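You operate a simulated robot arm through the tools that you are given. There is no shell and no other tool.

You are at the controls of a simulated robot arm. One attempt, no reset.

Task
Measure the blue stack on the grey rule and rack it by length.
Fine: it goes in the slot marked with its length; draw the purple slider back.

Only the result counts: the job must be done as asked and must still hold three seconds after the hand-in. Knocking over, shifting, dropping, spilling or breaking anything else fails it.

Robot
A 7-joint arm with a two-finger parallel gripper, fixed in place. Base frame: the origin is on the floor under the middle of its stand, x ahead of it, y to its left, z up. Lengths are in mm, angles in rad, forces in N, time in s.
With the tool pointing down near the work surface it reaches from about 220 to 740 mm from the base axis. Its first joint turns from -2.897 to 2.897 rad. Payload 1.57 kg.
Tool frame: the origin (TCP) lies between the finger pads and is the grasp point; the fingertips stand 30 mm ahead of it; z points along the fingers, y is the line along which they close. The gripper opens to 110 mm. The fingers are 24 mm wide and 12 mm thick; the gripper's body (48 by 112 mm) begins 78 mm behind the TCP.
Orientation is that of the tool frame in the base frame, as a unit quaternion [x, y, z, w]. With the fingers straight down and closing along the base's y, the tool's x points along the base's -x, its y along +y and its z along -z.

Tools
- The arm moves only by the tool move_arm. Its argument "steps" is a list of rows, each an object of numbers (a shift or turn left out is 0, a gripper value left out holds the last): "tx", "ty", "tz": the shift along the base's x, y, z in m; "wx", "wy", "wz": the turn, a rotation vector about the base's x, y, z in rad. In form: [{"tx": .., "ty": .., "tz": .., "wx": .., "wy": .., "wz": ..}, ...]. A call has 1 to 20 rows; each row is the pose to reach, as a shift and turn from the pose commanded when the call began. "fingers" is the closure, from 0 (fully open) to 1 (shut), set as the call begins (left out, the last holds). Rows are played at 5 a second. More than 50 mm and 0.15 rad between two rows, or a gripper value outside its range, and nothing of the call is played. Where a pose cannot be reached the arm comes as near as it can. A force on the tool above 40 N (or 10 N above the force at the start of the call, whichever is more), or a blocked arm, ends the call early, and 0.2 s more pass. The fingers move at their own pace (about 45 mm/s each) and stop on an object; they squeeze with about 43 N. The grip force told is the motor's: it shows also when the fingers shut on nothing. Time passes only in rows, and 0.2 s behind the last, so rows that repeat a pose let the fingers close. The reply holds the time, the measured pose of the TCP, the force on the tool along the base axes, the opening and the grip force, in the units named above and with some noise, with the torque about the TCP (base axes, N m) and any sound that the robot's microphone picked up, and new pictures: "show" is both (left out), scene, wrist or none.
- Cameras (640 x 400 px; columns grow to the right, rows downward): "scene" is fixed at [47.6, 500.9, 1394.3]; the picture's right is [0.53, 0.85, 0.00], its down [0.08, -0.05, -1.00] and it looks along [-0.84, 0.53, -0.10] (base axes); focal length 214 px, centre (320, 200). "wrist" rides on the gripper at [70, 16, -141] in the tool frame; the picture's right is [-0.23, 0.97, 0.00], its down [-0.85, -0.20, -0.48] and it looks along [-0.47, -0.11, 0.88] (tool axes); focal length 222 px, centre (320, 200). There is no depth. A picture from a camera that has moved, and an enlarged one, comes with that camera's place and axes in the base frame and with its lens.
- slide_trunk(by): slides the trunk up (or, below 0, down) by that many mm; the arm rides with it, the base frame stays. It gives what a move gives, with no picture.
- close_up(camera, box): a new picture of the part [left, top, right, bottom] of that camera's present view, enlarged. No time passes.
- hand_in(): hands the job in; it is judged then, once.

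Places have to be worked out from the pictures, the camera data and where the tool is seen. Open the gripper and draw the arm clear of the work before you hand the job in, unless the task says otherwise.

The tools are called after ">>>" by a JSON object that holds its "op" and its "data". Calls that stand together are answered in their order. move_arm: Moves the arm, as the interface text tells. Its arguments: {"type":"object","properties":{"steps":{"type":"array","items":{"type":"object","properties":{"tx":{"type":"number"},"ty":{"type":"number"},"tz":{"type":"number"},"wx":{"type":"number"},"wy":{"type":"number"},"wz":{"type":"number"}}}},"fingers":{"type":"number"},"show":{"type":"string","enum":["both","scene","wrist","none"]}},"required":["steps"]} The other tools are called the same way: slide_trunk (by) moves the trunk up or down; close_up (camera, box) takes an enlarged picture of a part of a camera's view; hand_in () hands the job in.

At the start:

```text
time_s: 0.0
tool_pos: [452.1, 268.7, 1152.6]
orientation: [0.0, 1.0, 0.0, 0.0]
force: [1.4, -0.5, -0.2]
moment: [0.01, 0.01, -0.01]
gripper_width: 110.1
grip_force: 0.0
trunk travel left (down, up): [-500.0, 90.0]
```

scene: 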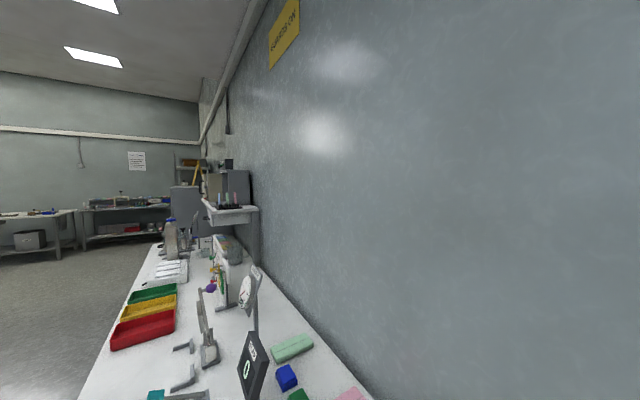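
wrist: 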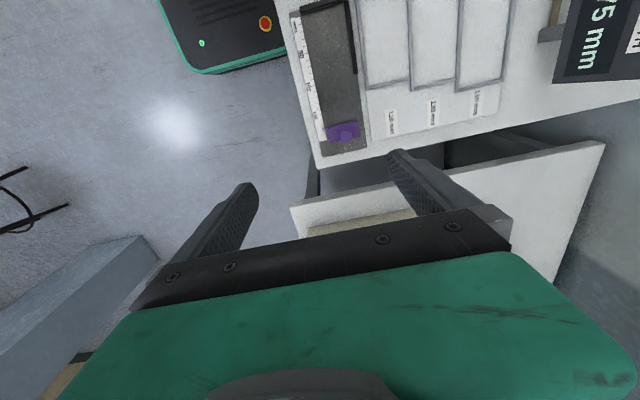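

The wrist picture shows a grey rule with a purple slider next to three marked slots; the scene camera shows a long bench. I'll take enlarged looks before moving.

>>> {"op": "close_up", "data": {"camera": "wrist", "box": [280, 0, 640, 225]}}

>>> {"op": "close_up", "data": {"camera": "scene", "box": [80, 220, 400, 400]}}

>>> {"op": "close_up", "data": {"camera": "scene", "box": [140, 150, 300, 250]}}

```text
1.78 times, centred on (460, 112) of wrist
camera zoom: at [384.4, 288.1, 1294.3], right [0.23, 0.97, 0.0], down [0.85, -0.2, 0.48], along [0.47, -0.11, -0.88], focal length 395 px, centre (71, 356)
```

zoom: 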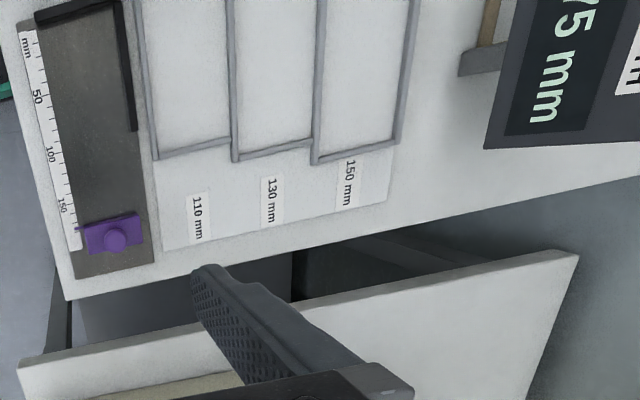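

```text
2.00 times, centred on (240, 310) of scene
camera zoom: at [47.6, 500.9, 1394.3], right [0.53, 0.85, 0.0], down [0.08, -0.05, -1.0], along [-0.84, 0.53, -0.1], focal length 429 px, centre (480, -20)
```

zoom: 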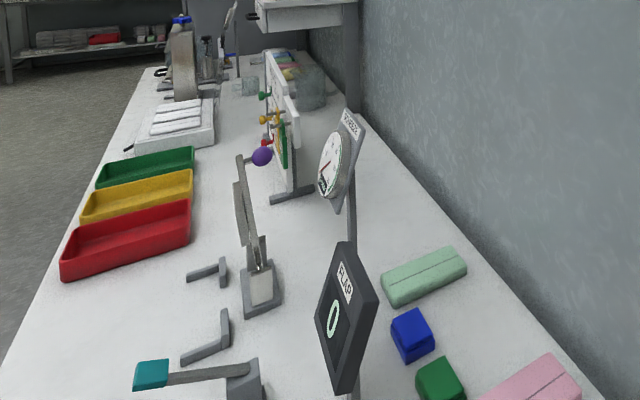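

```text
4.00 times, centred on (220, 200) of scene
camera zoom: at [47.6, 500.9, 1394.3], right [0.53, 0.85, 0.0], down [0.08, -0.05, -1.0], along [-0.84, 0.53, -0.1], focal length 858 px, centre (720, 200)
```

zoom: 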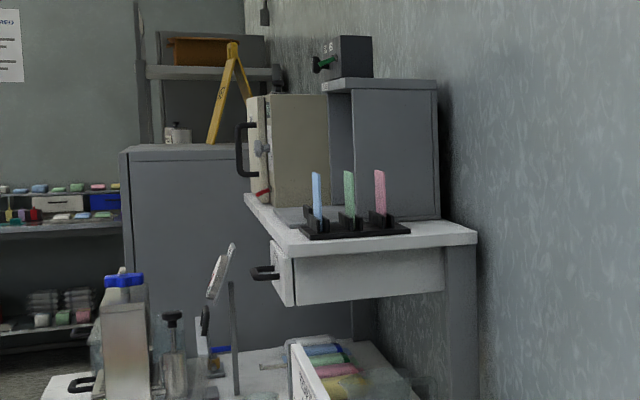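

The rule (0–150+ mm) with its purple slider and slots marked 110, 130 and 150 mm lie under the gripper, and a "75 mm" sign stands further left. I haven't seen the blue stack yet, so I lift and move back toward -x to look over the bench.

>>> {"op": "move_arm", "data": {"steps": [{"tz": 0.04}, {"tz": 0.08}, {"tx": -0.03, "tz": 0.1}, {"tx": -0.07, "tz": 0.1}, {"tx": -0.11, "tz": 0.1}, {"tx": -0.15, "tz": 0.1}], "fingers": 0}}

```text
time_s: 1.4
tool_pos: [299.6, 272.8, 1251.5]
orientation: [0.001, 1.0, 0.0, 0.0]
force: [0.9, -0.4, 0.6]
moment: [0.03, -0.04, 0.0]
gripper_width: 110.1
grip_force: 0.0
trunk travel left (down, up): [-500.0, 90.0]
camera wrist: at [231.6, 290.5, 1392.3], right [0.23, 0.97, 0.0], down [0.85, -0.2, 0.48], along [0.47, -0.11, -0.88], focal length 222 px, centre (320, 200)
```

scene: 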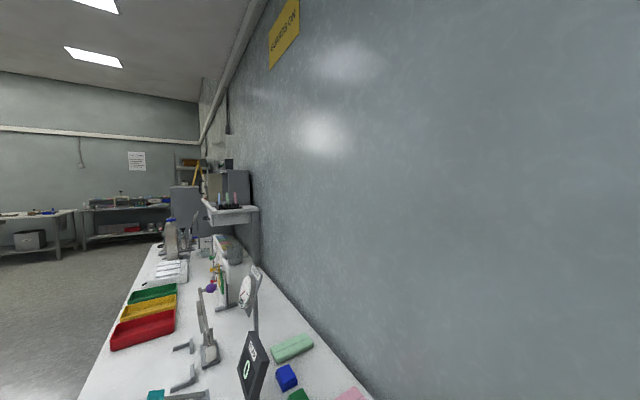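
wrist: 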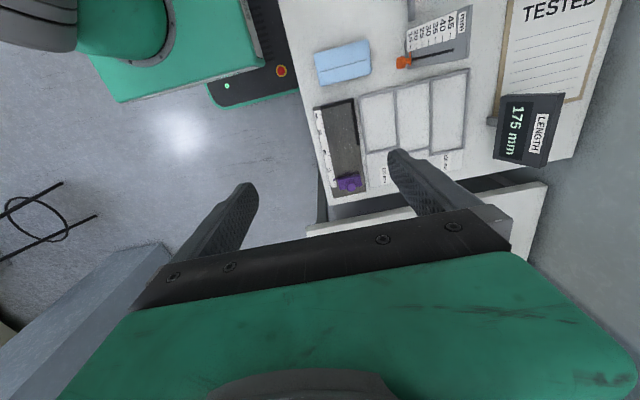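

The light-blue stack lies beside the rule, and a LENGTH display reads 175 mm, probably the slider's position. I'll enlarge this area.

>>> {"op": "close_up", "data": {"camera": "wrist", "box": [290, 0, 490, 125]}}

>>> {"op": "close_up", "data": {"camera": "wrist", "box": [300, 85, 500, 210]}}

>>> {"op": "close_up", "data": {"camera": "wrist", "box": [440, 0, 640, 225]}}

```text
3.20 times, centred on (390, 62) of wrist
camera zoom: at [231.6, 290.5, 1392.3], right [0.23, 0.97, 0.0], down [0.85, -0.2, 0.48], along [0.47, -0.11, -0.88], focal length 711 px, centre (96, 640)
```

zoom: 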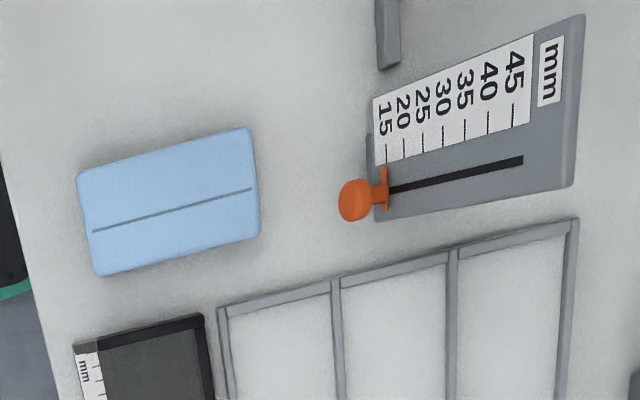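

```text
3.20 times, centred on (400, 148) of wrist
camera zoom: at [231.6, 290.5, 1392.3], right [0.23, 0.97, 0.0], down [0.85, -0.2, 0.48], along [0.47, -0.11, -0.88], focal length 711 px, centre (64, 368)
```

zoom: 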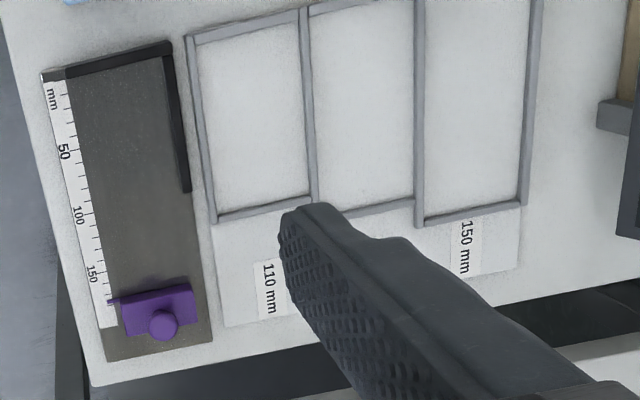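

```text
1.78 times, centred on (540, 112) of wrist
camera zoom: at [231.6, 290.5, 1392.3], right [0.23, 0.97, 0.0], down [0.85, -0.2, 0.48], along [0.47, -0.11, -0.88], focal length 395 px, centre (-71, 356)
```

zoom: 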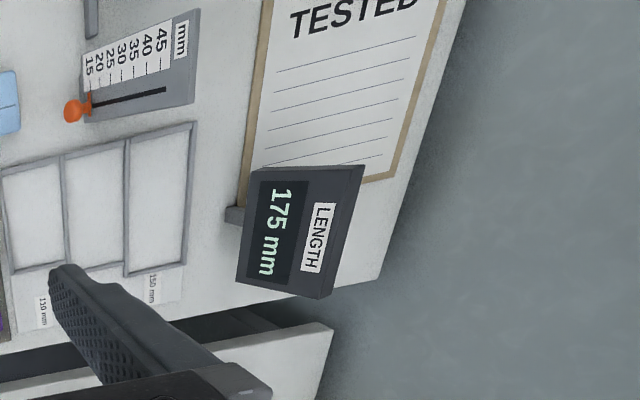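

Block top is roughly x 190–245, y 290–392, the rule plate x 285–520, y 258–352 with the zero stop at the -x end, and the bench top about z 845. I'll turn the tool a quarter turn, so the fingers close along x across the stack's width, and come down above the stack for a closer look.

>>> {"op": "move_arm", "data": {"steps": [{"tx": -0.008, "ty": 0.006, "tz": 0.0, "wz": 0.143}, {"tx": -0.016, "ty": 0.012, "tz": 0.0, "wz": 0.286}, {"tx": -0.024, "ty": 0.018, "tz": -0.0, "wz": 0.428}, {"tx": -0.032, "ty": 0.024, "tz": -0.02, "wz": 0.571}, {"tx": -0.04, "ty": 0.03, "tz": -0.04, "wz": 0.714}, {"tx": -0.048, "ty": 0.036, "tz": -0.06, "wz": 0.857}, {"tx": -0.056, "ty": 0.042, "tz": -0.08, "wz": 1.0}, {"tx": -0.064, "ty": 0.048, "tz": -0.1, "wz": 1.142}, {"tx": -0.072, "ty": 0.056, "tz": -0.12, "wz": 1.285}, {"tx": -0.08, "ty": 0.062, "tz": -0.135, "wz": 1.428}, {"tx": -0.083, "ty": 0.067, "tz": -0.15, "wz": 1.5708}], "fingers": 0.2}}

```text
time_s: 3.8
tool_pos: [220.1, 336.7, 1100.4]
orientation: [0.707, -0.707, 0.0, -0.001]
force: [-0.3, -0.2, -0.2]
moment: [0.0, -0.01, 0.0]
gripper_width: 87.7
grip_force: 0.1
trunk travel left (down, up): [-500.0, 90.0]
camera wrist: at [206.0, 269.8, 1242.4], right [-0.97, 0.23, 0.0], down [0.2, 0.86, 0.48], along [0.11, 0.47, -0.88], focal length 222 px, centre (320, 200)
```

scene: 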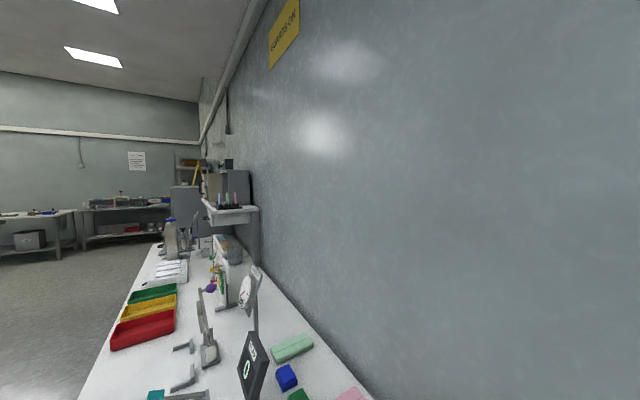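
wrist: 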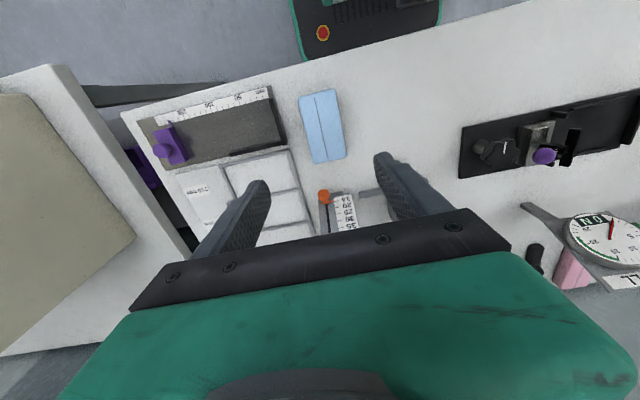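

The stack is in view with the rule beside it, and there's another device with a purple knob to the right. I'll enlarge several parts to tell them apart.

>>> {"op": "close_up", "data": {"camera": "wrist", "box": [100, 60, 360, 222]}}

>>> {"op": "close_up", "data": {"camera": "wrist", "box": [430, 70, 640, 300]}}

>>> {"op": "close_up", "data": {"camera": "wrist", "box": [270, 70, 370, 180]}}

```text
2.46 times, centred on (230, 141) of wrist
camera zoom: at [206.0, 269.8, 1242.4], right [-0.97, 0.23, 0.0], down [0.2, 0.86, 0.48], along [0.11, 0.47, -0.88], focal length 547 px, centre (542, 345)
```

zoom: 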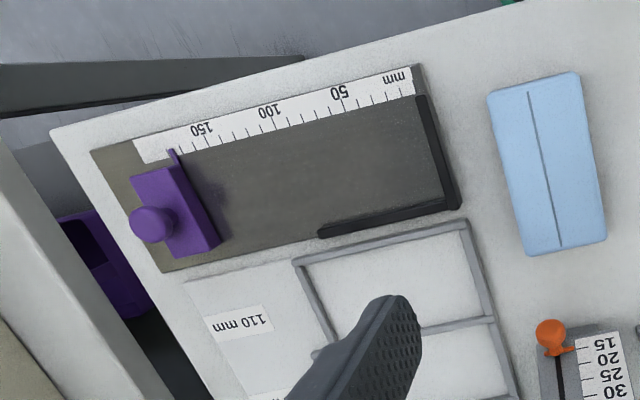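

```text
1.74 times, centred on (535, 185) of wrist
camera zoom: at [206.0, 269.8, 1242.4], right [-0.97, 0.23, 0.0], down [0.2, 0.86, 0.48], along [0.11, 0.47, -0.88], focal length 386 px, centre (-54, 226)
```

zoom: 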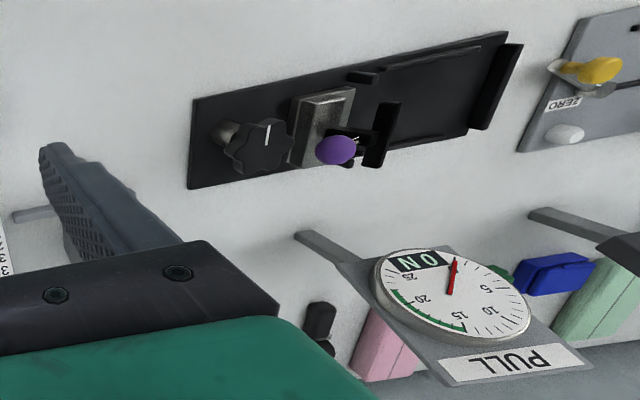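

```text
3.64 times, centred on (320, 125) of wrist
camera zoom: at [206.0, 269.8, 1242.4], right [-0.97, 0.23, 0.0], down [0.2, 0.86, 0.48], along [0.11, 0.47, -0.88], focal length 808 px, centre (320, 473)
```

zoom: 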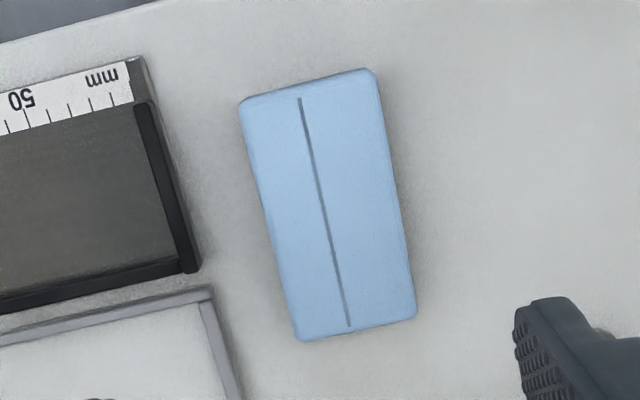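

Cross-checking the pictures puts the stack at x 189–246, y 288–393, top z about 876, on a bench at about z 840. It stands lengthwise along y. I'll lower over it to refine the heights of the stack, fence and slot rails.

>>> {"op": "move_arm", "data": {"steps": [{"tx": -0.001, "ty": 0.001, "tz": -0.03}, {"tx": -0.002, "ty": 0.002, "tz": -0.06}, {"tx": -0.003, "ty": 0.003, "tz": -0.09}, {"tx": -0.003, "ty": 0.003, "tz": -0.12}, {"tx": -0.003, "ty": 0.003, "tz": -0.15}, {"tx": -0.003, "ty": 0.003, "tz": -0.15}], "fingers": 0.2, "show": "wrist"}}

```text
time_s: 5.2
tool_pos: [214.8, 340.0, 953.5]
orientation: [0.707, -0.707, 0.0, -0.001]
force: [-0.4, -0.6, 0.3]
moment: [0.02, -0.02, -0.04]
gripper_width: 88.0
grip_force: 0.2
trunk travel left (down, up): [-500.0, 90.0]
camera wrist: at [201.1, 272.1, 1094.2], right [-0.97, 0.23, 0.0], down [0.2, 0.85, 0.48], along [0.11, 0.47, -0.88], focal length 222 px, centre (320, 200)
```

wrist: 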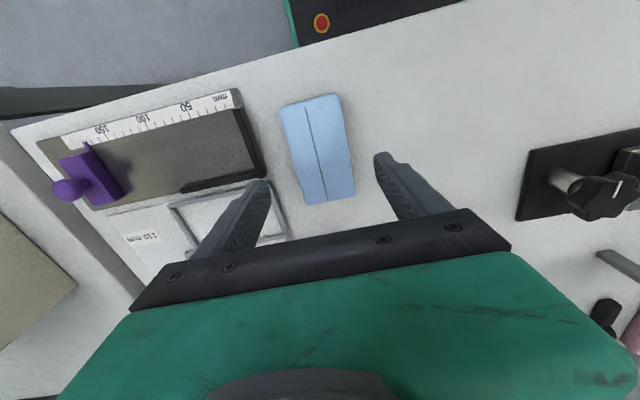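

The stack sits between the open fingers. I'll enlarge it together with the end of the rule for heights.

>>> {"op": "close_up", "data": {"camera": "wrist", "box": [220, 70, 380, 220]}}

>>> {"op": "close_up", "data": {"camera": "wrist", "box": [30, 70, 290, 270]}}

```text
2.67 times, centred on (300, 145) of wrist
camera zoom: at [201.1, 272.1, 1094.2], right [-0.97, 0.23, 0.0], down [0.2, 0.85, 0.48], along [0.11, 0.47, -0.88], focal length 592 px, centre (373, 347)
```

zoom: 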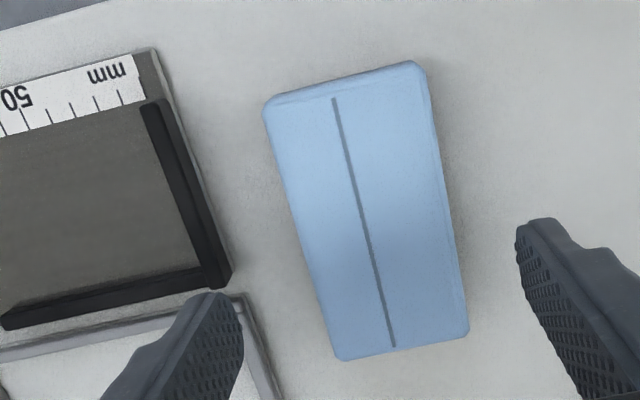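

```text
2.00 times, centred on (160, 170) of wrist
camera zoom: at [201.1, 272.1, 1094.2], right [-0.97, 0.23, 0.0], down [0.2, 0.85, 0.48], along [0.11, 0.47, -0.88], focal length 444 px, centre (640, 260)
```

zoom: 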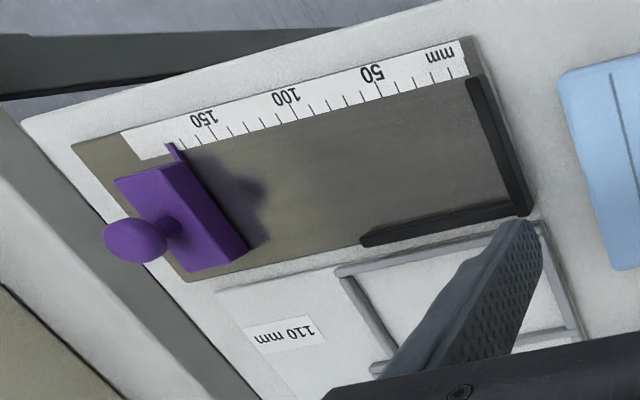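

The stack centre is about (215.5, 340), matching the gripper's midline. Before grasping I want the heights of the rule's fence, slider and slot rails, so I'll move back toward the robot side and tilt for an oblique look.

>>> {"op": "move_arm", "data": {"steps": [{"tz": 0.04}, {"tx": 0.03, "ty": -0.03, "tz": 0.06, "wx": 0.1}, {"tx": 0.06, "ty": -0.06, "tz": 0.06, "wx": 0.2}, {"tx": 0.09, "ty": -0.09, "tz": 0.05, "wx": 0.32}, {"tx": 0.114, "ty": -0.12, "tz": 0.03, "wx": 0.44}, {"tx": 0.114, "ty": -0.124, "tz": 0.0, "wx": 0.55}, {"tx": 0.114, "ty": -0.124, "tz": -0.02, "wx": 0.6}, {"tx": 0.114, "ty": -0.124, "tz": -0.02, "wx": 0.6}], "fingers": 0, "show": "wrist"}}

```text
time_s: 7.0
tool_pos: [330.3, 215.1, 933.6]
orientation: [0.676, -0.676, -0.209, -0.208]
force: [0.4, -0.4, 0.4]
moment: [0.0, -0.01, -0.01]
gripper_width: 109.8
grip_force: 0.1
trunk travel left (down, up): [-500.0, 90.0]
camera wrist: at [315.7, 80.4, 1010.6], right [-0.97, 0.19, 0.13], down [0.2, 0.43, 0.88], along [0.11, 0.88, -0.46], focal length 222 px, centre (320, 200)
```

wrist: 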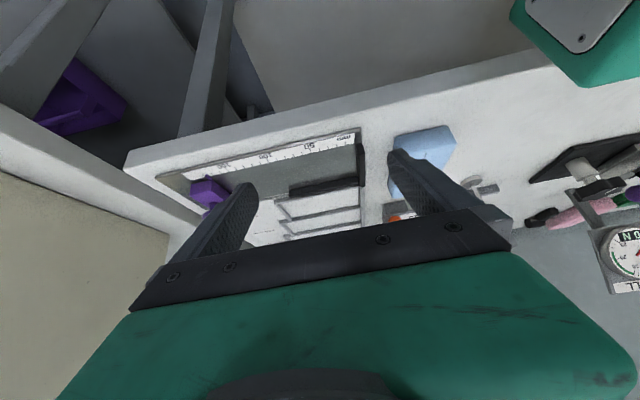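

Now an oblique view; I'll enlarge the rule, fence, rails and stack in it.

>>> {"op": "close_up", "data": {"camera": "wrist", "box": [250, 110, 380, 220]}}

>>> {"op": "close_up", "data": {"camera": "wrist", "box": [170, 140, 270, 220]}}

>>> {"op": "close_up", "data": {"camera": "wrist", "box": [370, 110, 480, 210]}}

```text
3.64 times, centred on (315, 165) of wrist
camera zoom: at [315.7, 80.4, 1010.6], right [-0.97, 0.19, 0.13], down [0.2, 0.43, 0.88], along [0.11, 0.88, -0.46], focal length 808 px, centre (338, 327)
```

zoom: 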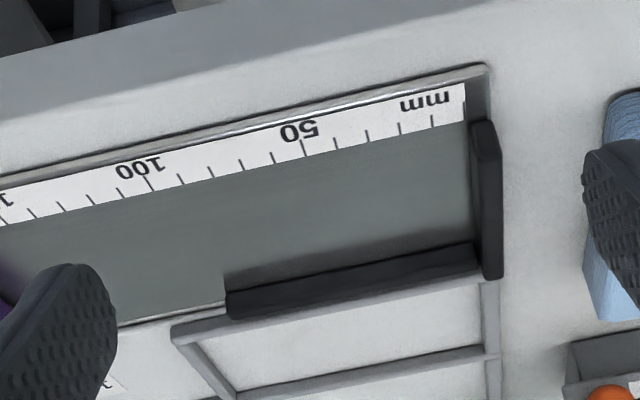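

```text
5.00 times, centred on (220, 180) of wrist
camera zoom: at [315.7, 80.4, 1010.6], right [-0.97, 0.19, 0.13], down [0.2, 0.43, 0.88], along [0.11, 0.88, -0.46], focal length 1111 px, centre (820, 300)
```

zoom: 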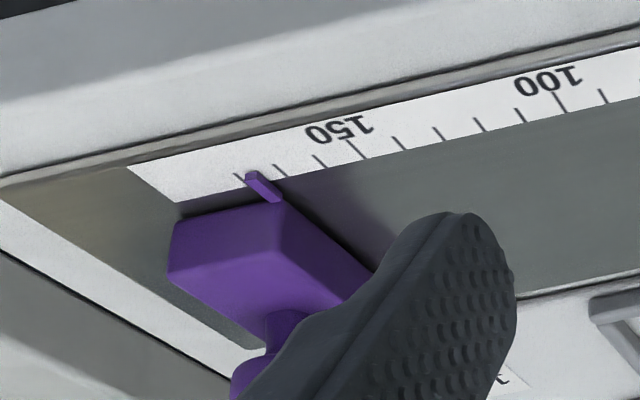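

```text
4.00 times, centred on (425, 160) of wrist
camera zoom: at [315.7, 80.4, 1010.6], right [-0.97, 0.19, 0.13], down [0.2, 0.43, 0.88], along [0.11, 0.88, -0.46], focal length 888 px, centre (-100, 360)
```

zoom: 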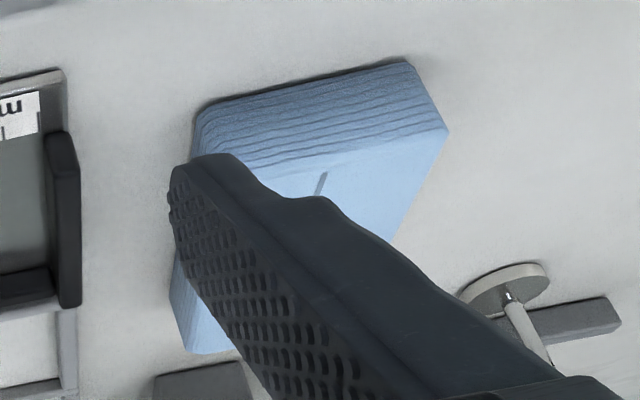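

The stack shows many thin layers on its end face, so I must hold its full height as far as possible. I'll zoom closer on the fence and rails to measure their heights.

>>> {"op": "close_up", "data": {"camera": "wrist", "box": [290, 135, 370, 200]}}

>>> {"op": "close_up", "data": {"camera": "wrist", "box": [270, 170, 370, 250]}}

>>> {"op": "close_up", "data": {"camera": "wrist", "box": [385, 115, 465, 170]}}

```text
6.15 times, centred on (330, 168) of wrist
camera zoom: at [315.7, 80.4, 1010.6], right [-0.97, 0.19, 0.13], down [0.2, 0.43, 0.88], along [0.11, 0.88, -0.46], focal length 1367 px, centre (258, 400)
```

zoom: 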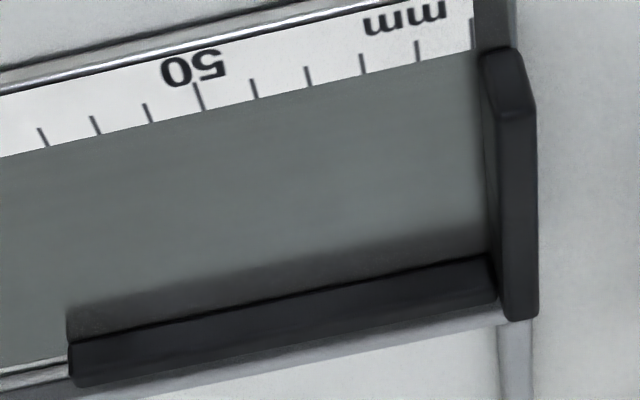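

```text
5.00 times, centred on (320, 210) of wrist
camera zoom: at [315.7, 80.4, 1010.6], right [-0.97, 0.19, 0.13], down [0.2, 0.43, 0.88], along [0.11, 0.88, -0.46], focal length 1111 px, centre (320, 150)
```

zoom: 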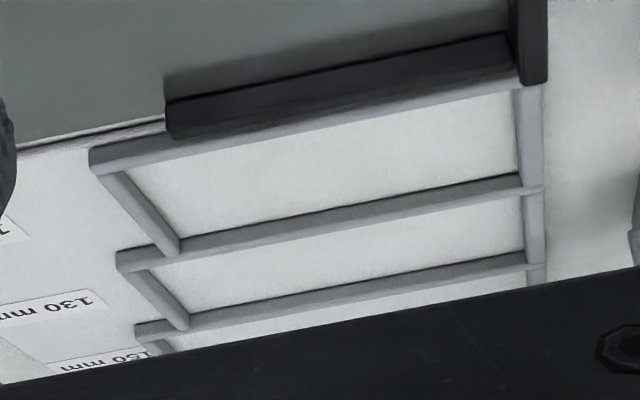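

```text
7.27 times, centred on (425, 142) of wrist
camera zoom: at [315.7, 80.4, 1010.6], right [-0.97, 0.19, 0.13], down [0.2, 0.43, 0.88], along [0.11, 0.88, -0.46], focal length 1615 px, centre (-444, 618)
```

zoom: 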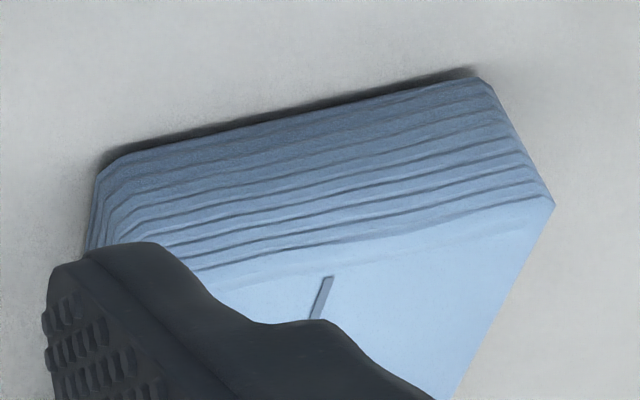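

From the oblique view: the stack is about 25 mm high, the fence stands about 8–11 mm above the thin rule plate and the slot rails are lower, so gripping with tips roughly 12–13 mm above the bench will clear both. I return upright over the stack with fingers partly open.

>>> {"op": "move_arm", "data": {"steps": [{"tz": 0.02, "wx": -0.06}, {"tx": -0.004, "ty": 0.004, "tz": 0.055, "wx": -0.18}, {"tx": -0.024, "ty": 0.03, "tz": 0.075, "wx": -0.3}, {"tx": -0.054, "ty": 0.062, "tz": 0.08, "wx": -0.42}, {"tx": -0.084, "ty": 0.094, "tz": 0.08, "wx": -0.52}, {"tx": -0.1136, "ty": 0.1253, "tz": 0.07, "wx": -0.6}, {"tx": -0.1136, "ty": 0.1253, "tz": 0.03, "wx": -0.6}, {"tx": -0.1136, "ty": 0.1253, "tz": -0.005, "wx": -0.6}, {"tx": -0.1136, "ty": 0.1253, "tz": -0.005, "wx": -0.6}], "fingers": 0.2, "show": "wrist"}}

```text
time_s: 9.0
tool_pos: [217.1, 341.0, 927.0]
orientation: [-0.707, 0.707, 0.0, 0.001]
force: [-0.5, 0.0, -1.1]
moment: [0.01, -0.05, -0.01]
gripper_width: 88.2
grip_force: 0.1
trunk travel left (down, up): [-500.0, 90.0]
camera wrist: at [202.6, 273.8, 1068.5], right [-0.97, 0.23, 0.0], down [0.2, 0.86, 0.48], along [0.11, 0.47, -0.88], focal length 222 px, centre (320, 200)
```

wrist: 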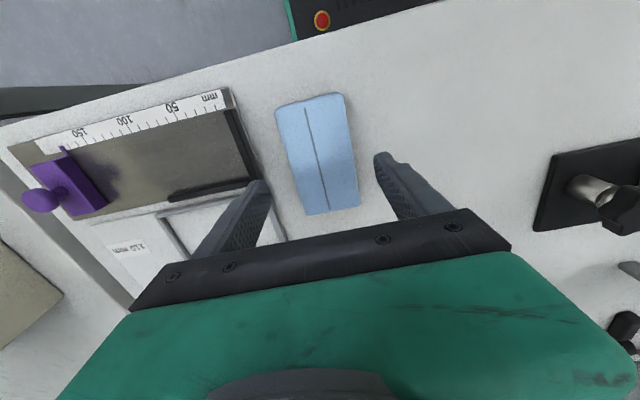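

The fingers straddle the stack with clearance. I narrow them slightly and lower slowly until the tips feel the bench, to fix its height.

>>> {"op": "move_arm", "data": {"steps": [{"tz": -0.02}, {"tz": -0.038}, {"tz": -0.044}, {"tz": -0.048}, {"tz": -0.05}, {"tz": -0.052}, {"tz": -0.0535}, {"tz": -0.055}, {"tz": -0.0565}, {"tz": -0.058}, {"tz": -0.0595}, {"tz": -0.061}, {"tz": -0.0625}, {"tz": -0.064}], "fingers": 0.3, "show": "wrist"}}

```text
time_s: 11.7
tool_pos: [216.7, 341.9, 870.8]
orientation: [0.707, -0.707, -0.001, -0.004]
force: [-1.3, -12.1, 21.1]
moment: [-0.6, 0.95, 0.52]
gripper_width: 78.6
grip_force: 0.4
trunk travel left (down, up): [-500.0, 90.0]
stopped in row 13: the force on the tool passed its limit at 44 N (the readings are from after the stop); the commanded pose is now the measured one
camera wrist: at [202.2, 272.7, 1011.3], right [-0.97, 0.23, 0.0], down [0.2, 0.85, 0.48], along [0.11, 0.47, -0.88], focal length 222 px, centre (320, 200)
```

wrist: 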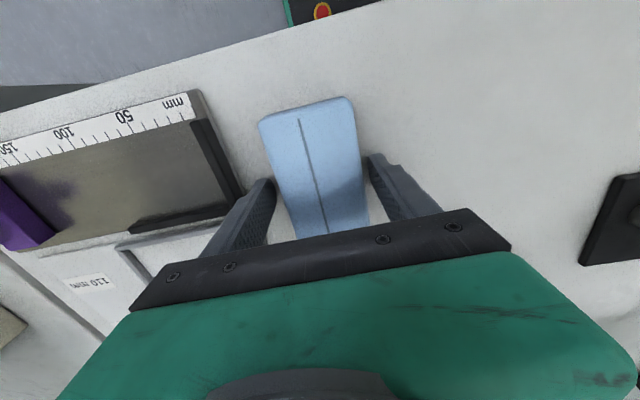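

Contact shows the bench at about z 840.5 (TCP 870.8 with tips down). I raise 12.5 mm so that the tips grip the upper half of the stack.

>>> {"op": "move_arm", "data": {"steps": [{"tz": 0.006}, {"tz": 0.0125}, {"tz": 0.0125}], "show": "wrist"}}

```text
time_s: 12.5
tool_pos: [217.7, 342.4, 881.0]
orientation: [-0.707, 0.707, 0.0, 0.003]
force: [0.1, 0.1, 0.4]
moment: [0.03, -0.01, 0.04]
gripper_width: 77.0
grip_force: 0.0
trunk travel left (down, up): [-500.0, 90.0]
camera wrist: at [202.2, 274.4, 1022.3], right [-0.97, 0.23, 0.0], down [0.2, 0.85, 0.48], along [0.11, 0.47, -0.88], focal length 222 px, centre (320, 200)
```

wrist: 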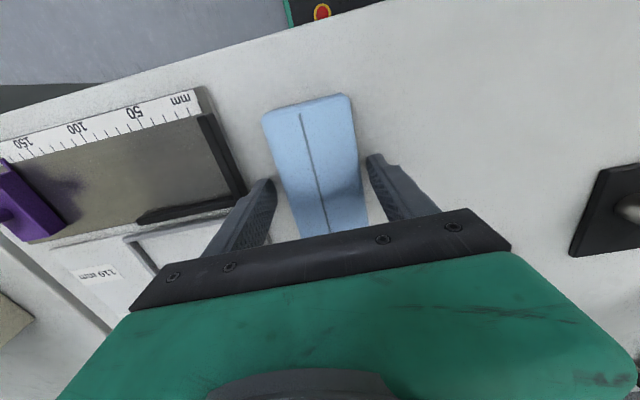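

No contact now. I close the fingers on the stack and wait for them to settle.

>>> {"op": "move_arm", "data": {"steps": [{"tz": 0.0}, {"tz": 0.0}, {"tz": 0.0}, {"tz": 0.0}, {"tz": 0.0}], "fingers": 1, "show": "wrist"}}

```text
time_s: 13.7
tool_pos: [217.1, 342.5, 881.4]
orientation: [0.707, -0.707, -0.001, -0.002]
force: [0.0, 0.1, -0.1]
moment: [-0.01, 0.0, -0.01]
gripper_width: 58.4
grip_force: 43.0
trunk travel left (down, up): [-500.0, 90.0]
camera wrist: at [202.3, 274.4, 1022.4], right [-0.97, 0.23, 0.0], down [0.2, 0.85, 0.48], along [0.11, 0.47, -0.88], focal length 222 px, centre (320, 200)
```

wrist: 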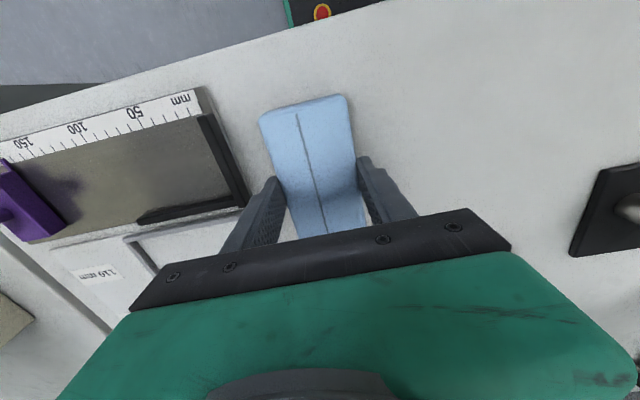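

The stack is gripped at 58.4 mm wide, but readings put the tips only about 10–11 mm above the bench, marginal against the fence. I release slightly, raise 2.5 mm and re-grip.

>>> {"op": "move_arm", "data": {"steps": [{"tz": 0.0}, {"tz": 0.0}, {"tz": 0.0015}, {"tz": 0.0025}, {"tz": 0.0025}], "fingers": 0.38, "show": "none"}}

>>> {"op": "move_arm", "data": {"steps": [{"tz": 0.0}, {"tz": 0.0}, {"tz": 0.0}, {"tz": 0.0}], "fingers": 1, "show": "none"}}

>>> {"op": "move_arm", "data": {"steps": [{"tz": 0.004}, {"tz": 0.01}, {"tz": 0.025}, {"tz": 0.05}, {"tz": 0.08}, {"tz": 0.08}], "show": "wrist"}}

```text
time_s: 14.9
tool_pos: [216.1, 343.7, 882.3]
orientation: [0.708, -0.707, -0.001, -0.002]
force: [0.5, 0.2, -0.3]
moment: [0.0, 0.02, -0.02]
gripper_width: 68.3
grip_force: 0.1
trunk travel left (down, up): [-500.0, 90.0]
```

```text
time_s: 15.9
tool_pos: [216.8, 342.3, 883.4]
orientation: [0.707, -0.707, -0.001, -0.003]
force: [0.0, 0.0, 0.8]
moment: [-0.01, 0.02, 0.0]
gripper_width: 58.5
grip_force: 43.1
trunk travel left (down, up): [-500.0, 90.0]
```

```text
time_s: 17.3
tool_pos: [218.1, 343.2, 963.0]
orientation: [-0.707, 0.707, 0.001, 0.002]
force: [0.7, 0.7, -0.5]
moment: [0.0, 0.0, 0.0]
gripper_width: 58.3
grip_force: 42.9
trunk travel left (down, up): [-500.0, 90.0]
camera wrist: at [203.5, 274.7, 1104.5], right [-0.97, 0.23, 0.0], down [0.2, 0.85, 0.48], along [0.11, 0.47, -0.88], focal length 222 px, centre (320, 200)
```

wrist: 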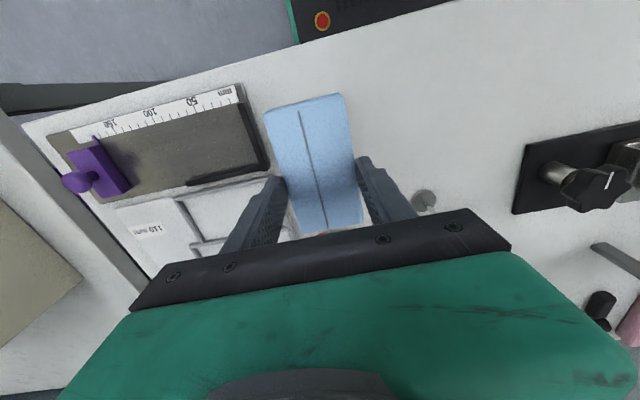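

The stack appears lifted; I'll check closely that all of it came up and nothing is left on the bench.

>>> {"op": "close_up", "data": {"camera": "wrist", "box": [240, 70, 400, 240]}}

```text
2.35 times, centred on (320, 155) of wrist
camera zoom: at [203.5, 274.7, 1104.5], right [-0.97, 0.23, 0.0], down [0.2, 0.85, 0.48], along [0.11, 0.47, -0.88], focal length 523 px, centre (320, 306)
```

zoom: 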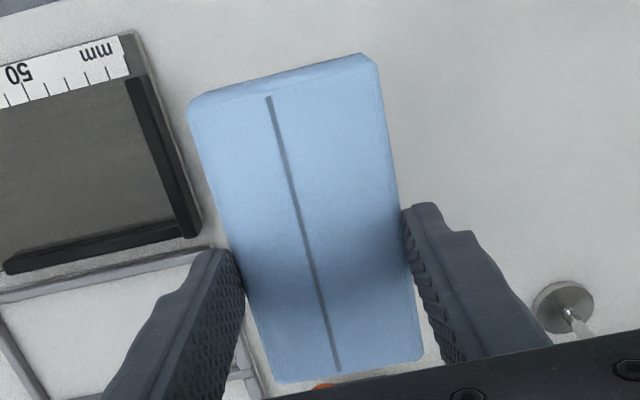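

The whole stack is held, about 58 mm wide, with its centre some 5 mm toward the camera side of the TCP. I turn it back a quarter turn so that its length runs along x, and carry it above the rule.

>>> {"op": "move_arm", "data": {"steps": [{"tx": 0.0, "ty": 0.0, "tz": 0.01, "wz": -0.13}, {"tx": 0.01, "ty": -0.002, "tz": 0.015, "wz": -0.26}, {"tx": 0.02, "ty": -0.005, "tz": 0.015, "wz": -0.39}, {"tx": 0.035, "ty": -0.008, "tz": 0.015, "wz": -0.52}, {"tx": 0.05, "ty": -0.012, "tz": 0.015, "wz": -0.65}, {"tx": 0.065, "ty": -0.015, "tz": 0.015, "wz": -0.78}, {"tx": 0.08, "ty": -0.018, "tz": 0.015, "wz": -0.91}, {"tx": 0.095, "ty": -0.021, "tz": 0.01, "wz": -1.04}, {"tx": 0.11, "ty": -0.024, "tz": 0.005, "wz": -1.17}, {"tx": 0.122, "ty": -0.027, "tz": 0.0, "wz": -1.3}, {"tx": 0.133, "ty": -0.029, "tz": 0.0, "wz": -1.44}, {"tx": 0.1413, "ty": -0.03, "tz": 0.0, "wz": -1.5708}, {"tx": 0.1413, "ty": -0.03, "tz": 0.0, "wz": -1.5708}], "show": "wrist"}}

```text
time_s: 20.1
tool_pos: [357.6, 312.6, 962.9]
orientation: [0.001, 1.0, -0.001, 0.003]
force: [-0.7, 0.2, -0.4]
moment: [0.0, -0.01, 0.01]
gripper_width: 58.4
grip_force: 42.5
trunk travel left (down, up): [-500.0, 90.0]
camera wrist: at [289.7, 331.1, 1104.1], right [0.23, 0.97, 0.0], down [0.85, -0.2, 0.48], along [0.47, -0.11, -0.88], focal length 222 px, centre (320, 200)
```

wrist: 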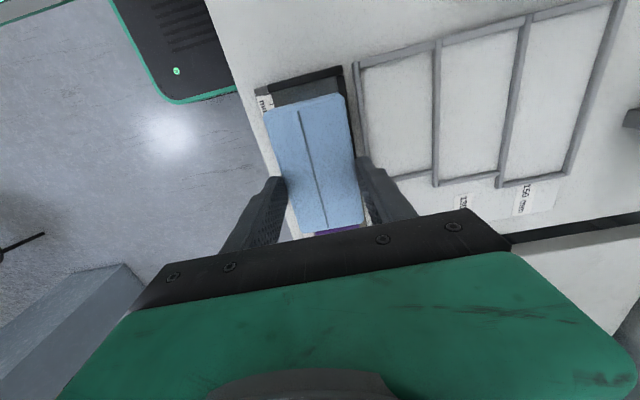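

>>> {"op": "close_up", "data": {"camera": "wrist", "box": [230, 50, 390, 250]}}

>>> {"op": "close_up", "data": {"camera": "wrist", "box": [340, 0, 640, 240]}}

```text
2.00 times, centred on (310, 150) of wrist
camera zoom: at [289.7, 331.1, 1104.1], right [0.23, 0.97, 0.0], down [0.85, -0.2, 0.48], along [0.47, -0.11, -0.88], focal length 444 px, centre (340, 300)
```

zoom: 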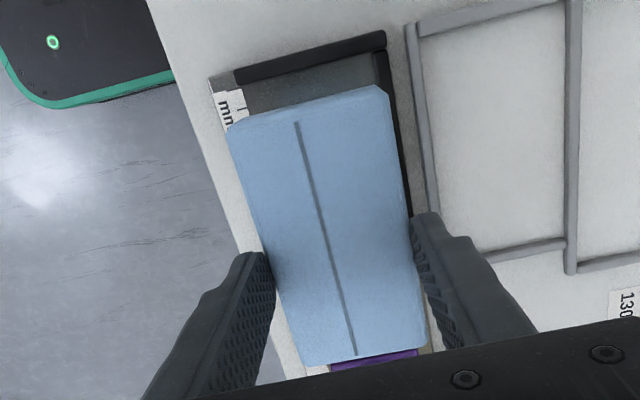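

```text
1.67 times, centred on (490, 120) of wrist
camera zoom: at [289.7, 331.1, 1104.1], right [0.23, 0.97, 0.0], down [0.85, -0.2, 0.48], along [0.47, -0.11, -0.88], focal length 370 px, centre (37, 333)
```

zoom: 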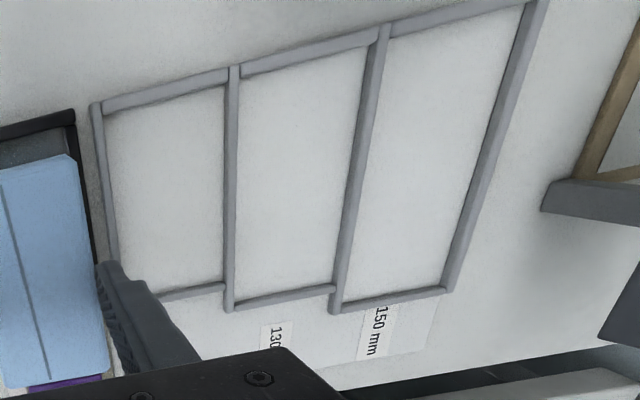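

Stop inner face is about x 290.5 and the stack's near end is around x 301, leaving about 10 mm gap, with the stack's side about 4 mm short of the fence. I lower most of the way and look again.

>>> {"op": "move_arm", "data": {"steps": [{"tz": -0.02}, {"tz": -0.04}, {"tz": -0.055}, {"tz": -0.065}, {"tz": -0.068}, {"tz": -0.068}], "show": "wrist"}}

>>> {"op": "close_up", "data": {"camera": "wrist", "box": [230, 50, 390, 250]}}

```text
time_s: 21.5
tool_pos: [357.6, 313.1, 900.1]
orientation: [0.001, 1.0, 0.002, 0.005]
force: [-3.2, -7.7, 38.1]
moment: [-0.65, 0.55, 0.03]
gripper_width: 58.3
grip_force: 42.2
trunk travel left (down, up): [-500.0, 90.0]
camera wrist: at [289.5, 330.7, 1040.7], right [0.23, 0.97, 0.01], down [0.85, -0.2, 0.49], along [0.47, -0.11, -0.87], focal length 222 px, centre (320, 200)
```

wrist: 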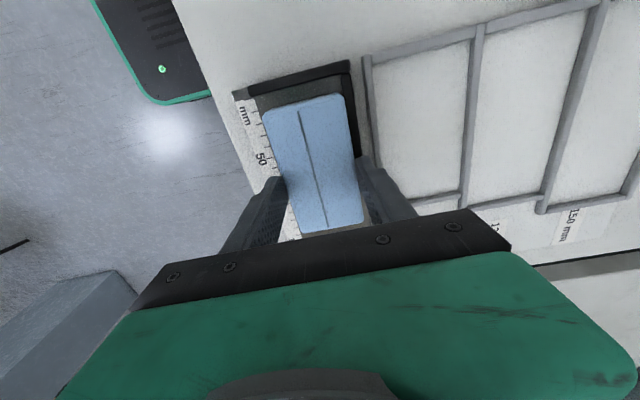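

```text
2.00 times, centred on (310, 150) of wrist
camera zoom: at [289.5, 330.7, 1040.7], right [0.23, 0.97, 0.01], down [0.85, -0.2, 0.49], along [0.47, -0.11, -0.87], focal length 444 px, centre (340, 300)
```

zoom: 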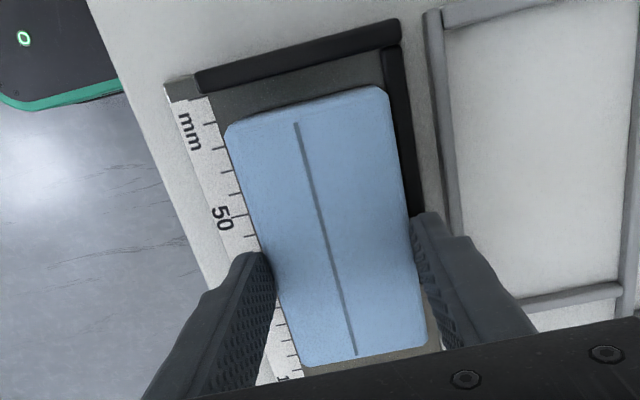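

Force rose to 38 N at TCP z 900, higher than the plate allows; the side force points away from the fence, so the stack's +y edge is sitting on the fence top. I raise, shift 6 mm toward -y, and look.

>>> {"op": "move_arm", "data": {"steps": [{"tz": 0.008}, {"tz": 0.018}, {"tz": 0.018, "ty": -0.003}, {"tz": 0.018, "ty": -0.006}, {"tz": 0.018, "ty": -0.006}], "show": "wrist"}}

>>> {"op": "close_up", "data": {"camera": "wrist", "box": [230, 50, 390, 250]}}

```text
time_s: 22.7
tool_pos: [358.3, 306.8, 913.3]
orientation: [0.0, 1.0, -0.001, 0.002]
force: [0.4, 0.0, -0.1]
moment: [0.05, -0.02, -0.01]
gripper_width: 58.4
grip_force: 43.3
trunk travel left (down, up): [-500.0, 90.0]
camera wrist: at [289.7, 325.4, 1055.1], right [0.23, 0.97, 0.0], down [0.85, -0.2, 0.48], along [0.47, -0.11, -0.88], focal length 222 px, centre (320, 200)
```

wrist: 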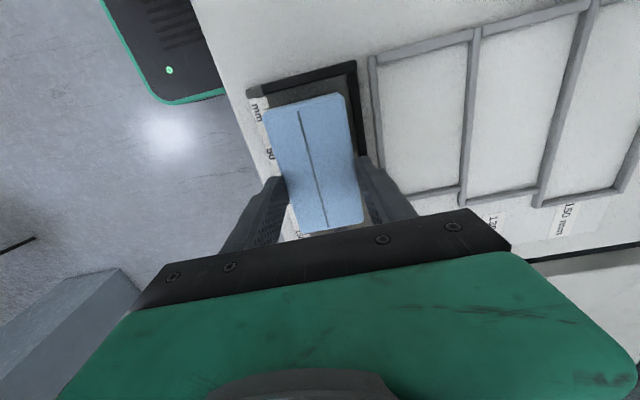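

```text
2.00 times, centred on (310, 150) of wrist
camera zoom: at [289.7, 325.4, 1055.1], right [0.23, 0.97, 0.0], down [0.85, -0.2, 0.48], along [0.47, -0.11, -0.88], focal length 444 px, centre (340, 300)
```

zoom: 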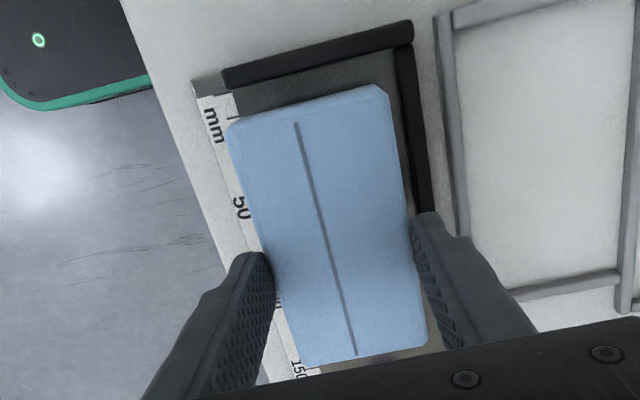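

The stack is now clear of the fence with a visible gap. I lower again in small steps.

>>> {"op": "move_arm", "data": {"steps": [{"tz": -0.008}, {"tz": -0.013}, {"tz": -0.016}, {"tz": -0.018}, {"tz": -0.018}], "show": "none"}}

```text
time_s: 24.0
tool_pos: [359.0, 307.1, 899.7]
orientation: [-0.001, 1.0, 0.002, 0.006]
force: [-3.4, -2.5, 17.3]
moment: [-0.36, 0.53, -0.05]
gripper_width: 58.5
grip_force: 43.5
trunk travel left (down, up): [-500.0, 90.0]
stopped in row 5: the force on the tool passed its limit at 41 N (the readings are from after the stop); the commanded pose is now the measured one
```

Contact again at the same height with the stack clear of the fence, so the plate itself may be higher than I judged, or something else is touching. I look closely before going on.

>>> {"op": "close_up", "data": {"camera": "wrist", "box": [230, 50, 390, 250]}}

>>> {"op": "close_up", "data": {"camera": "wrist", "box": [200, 50, 400, 175]}}

>>> {"op": "close_up", "data": {"camera": "wrist", "box": [270, 180, 370, 250]}}

```text
2.00 times, centred on (310, 150) of wrist
camera zoom: at [289.9, 325.7, 1040.6], right [0.23, 0.97, 0.01], down [0.85, -0.2, 0.49], along [0.48, -0.1, -0.87], focal length 444 px, centre (340, 300)
```

zoom: 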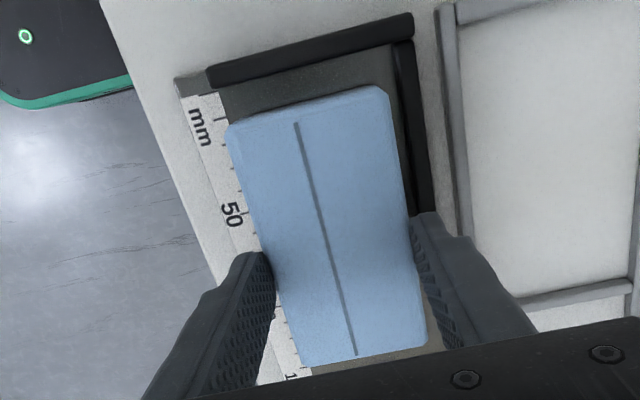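

```text
3.20 times, centred on (300, 112) of wrist
camera zoom: at [289.9, 325.7, 1040.6], right [0.23, 0.97, 0.01], down [0.85, -0.2, 0.49], along [0.48, -0.1, -0.87], focal length 711 px, centre (384, 480)
```

zoom: 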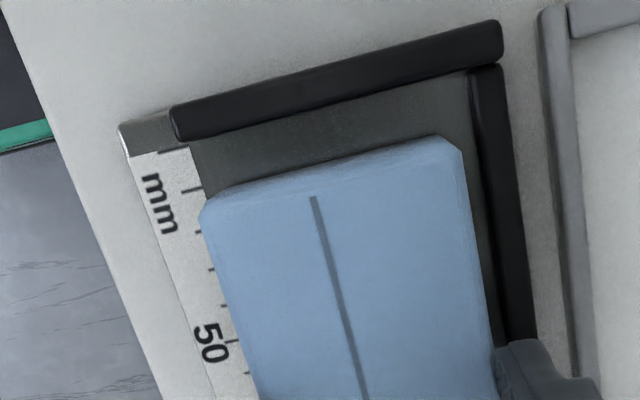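

```text
5.71 times, centred on (320, 215) of wrist
camera zoom: at [289.9, 325.7, 1040.6], right [0.23, 0.97, 0.01], down [0.85, -0.2, 0.49], along [0.48, -0.1, -0.87], focal length 1269 px, centre (320, 114)
```

zoom: 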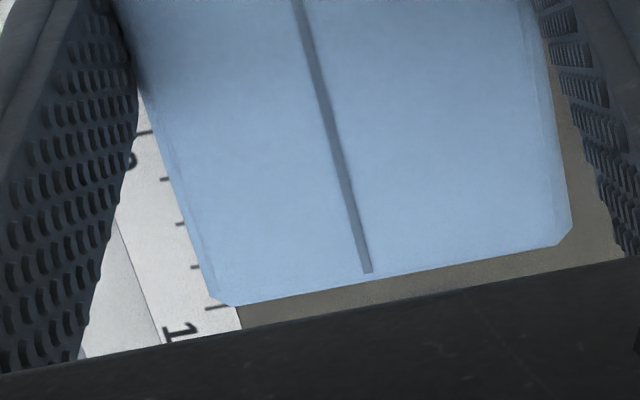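

I need the plate's true height, so I measure the scale's tick spacing (10 mm apart) in an enlarged view.

>>> {"op": "close_up", "data": {"camera": "wrist", "box": [230, 80, 280, 180]}}

>>> {"op": "close_up", "data": {"camera": "wrist", "box": [250, 80, 370, 130]}}

```text
4.00 times, centred on (255, 130) of wrist
camera zoom: at [289.9, 325.7, 1040.6], right [0.23, 0.97, 0.01], down [0.85, -0.2, 0.49], along [0.48, -0.1, -0.87], focal length 888 px, centre (580, 480)
```

zoom: 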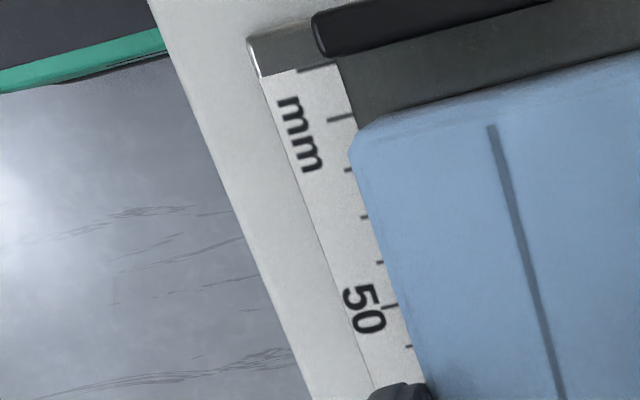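

```text
5.33 times, centred on (310, 105) of wrist
camera zoom: at [289.9, 325.7, 1040.6], right [0.23, 0.97, 0.01], down [0.85, -0.2, 0.49], along [0.48, -0.1, -0.87], focal length 1185 px, centre (373, 707)
```

zoom: 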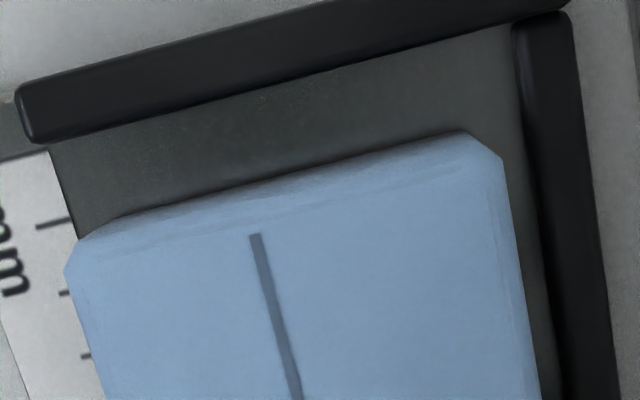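

The ticks put the plate at z ≈ 845.6, and the stack's apparent width puts its top near z 875, so it is resting flat on the plate (it sits lower in the fingers than planned). Its end is about 12 mm from the stop, so I lift 3 mm, shift 8 mm toward the stop and set it down again.

>>> {"op": "move_arm", "data": {"steps": [{"tz": 0.003}, {"tz": 0.004}, {"tx": -0.003, "tz": 0.004}, {"tx": -0.006, "tz": 0.004}, {"tx": -0.008, "tz": 0.004}, {"tx": -0.008, "tz": 0.002}, {"tx": -0.008, "tz": 0.001}], "show": "wrist"}}

>>> {"op": "close_up", "data": {"camera": "wrist", "box": [230, 60, 390, 220]}}

```text
time_s: 25.6
tool_pos: [352.6, 308.4, 899.3]
orientation: [0.0, 1.0, 0.001, 0.004]
force: [-0.3, -0.7, 3.1]
moment: [-0.06, -0.13, -0.02]
gripper_width: 58.4
grip_force: 43.1
trunk travel left (down, up): [-500.0, 90.0]
camera wrist: at [282.2, 326.3, 1040.9], right [0.23, 0.97, 0.0], down [0.85, -0.2, 0.49], along [0.47, -0.11, -0.87], focal length 222 px, centre (320, 200)
```

wrist: 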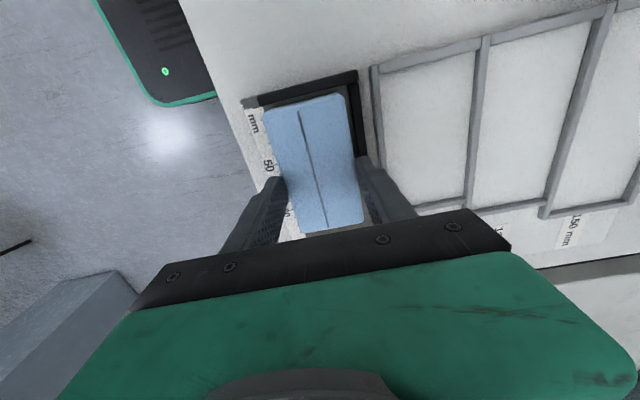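

```text
2.50 times, centred on (310, 140) of wrist
camera zoom: at [282.2, 326.3, 1040.9], right [0.23, 0.97, 0.0], down [0.85, -0.2, 0.49], along [0.47, -0.11, -0.87], focal length 555 px, centre (345, 350)
```

zoom: 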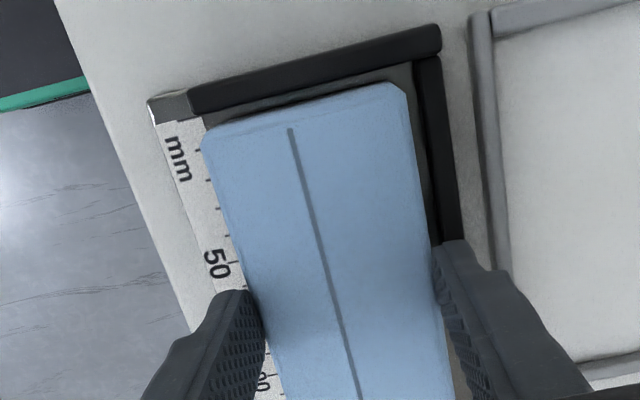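

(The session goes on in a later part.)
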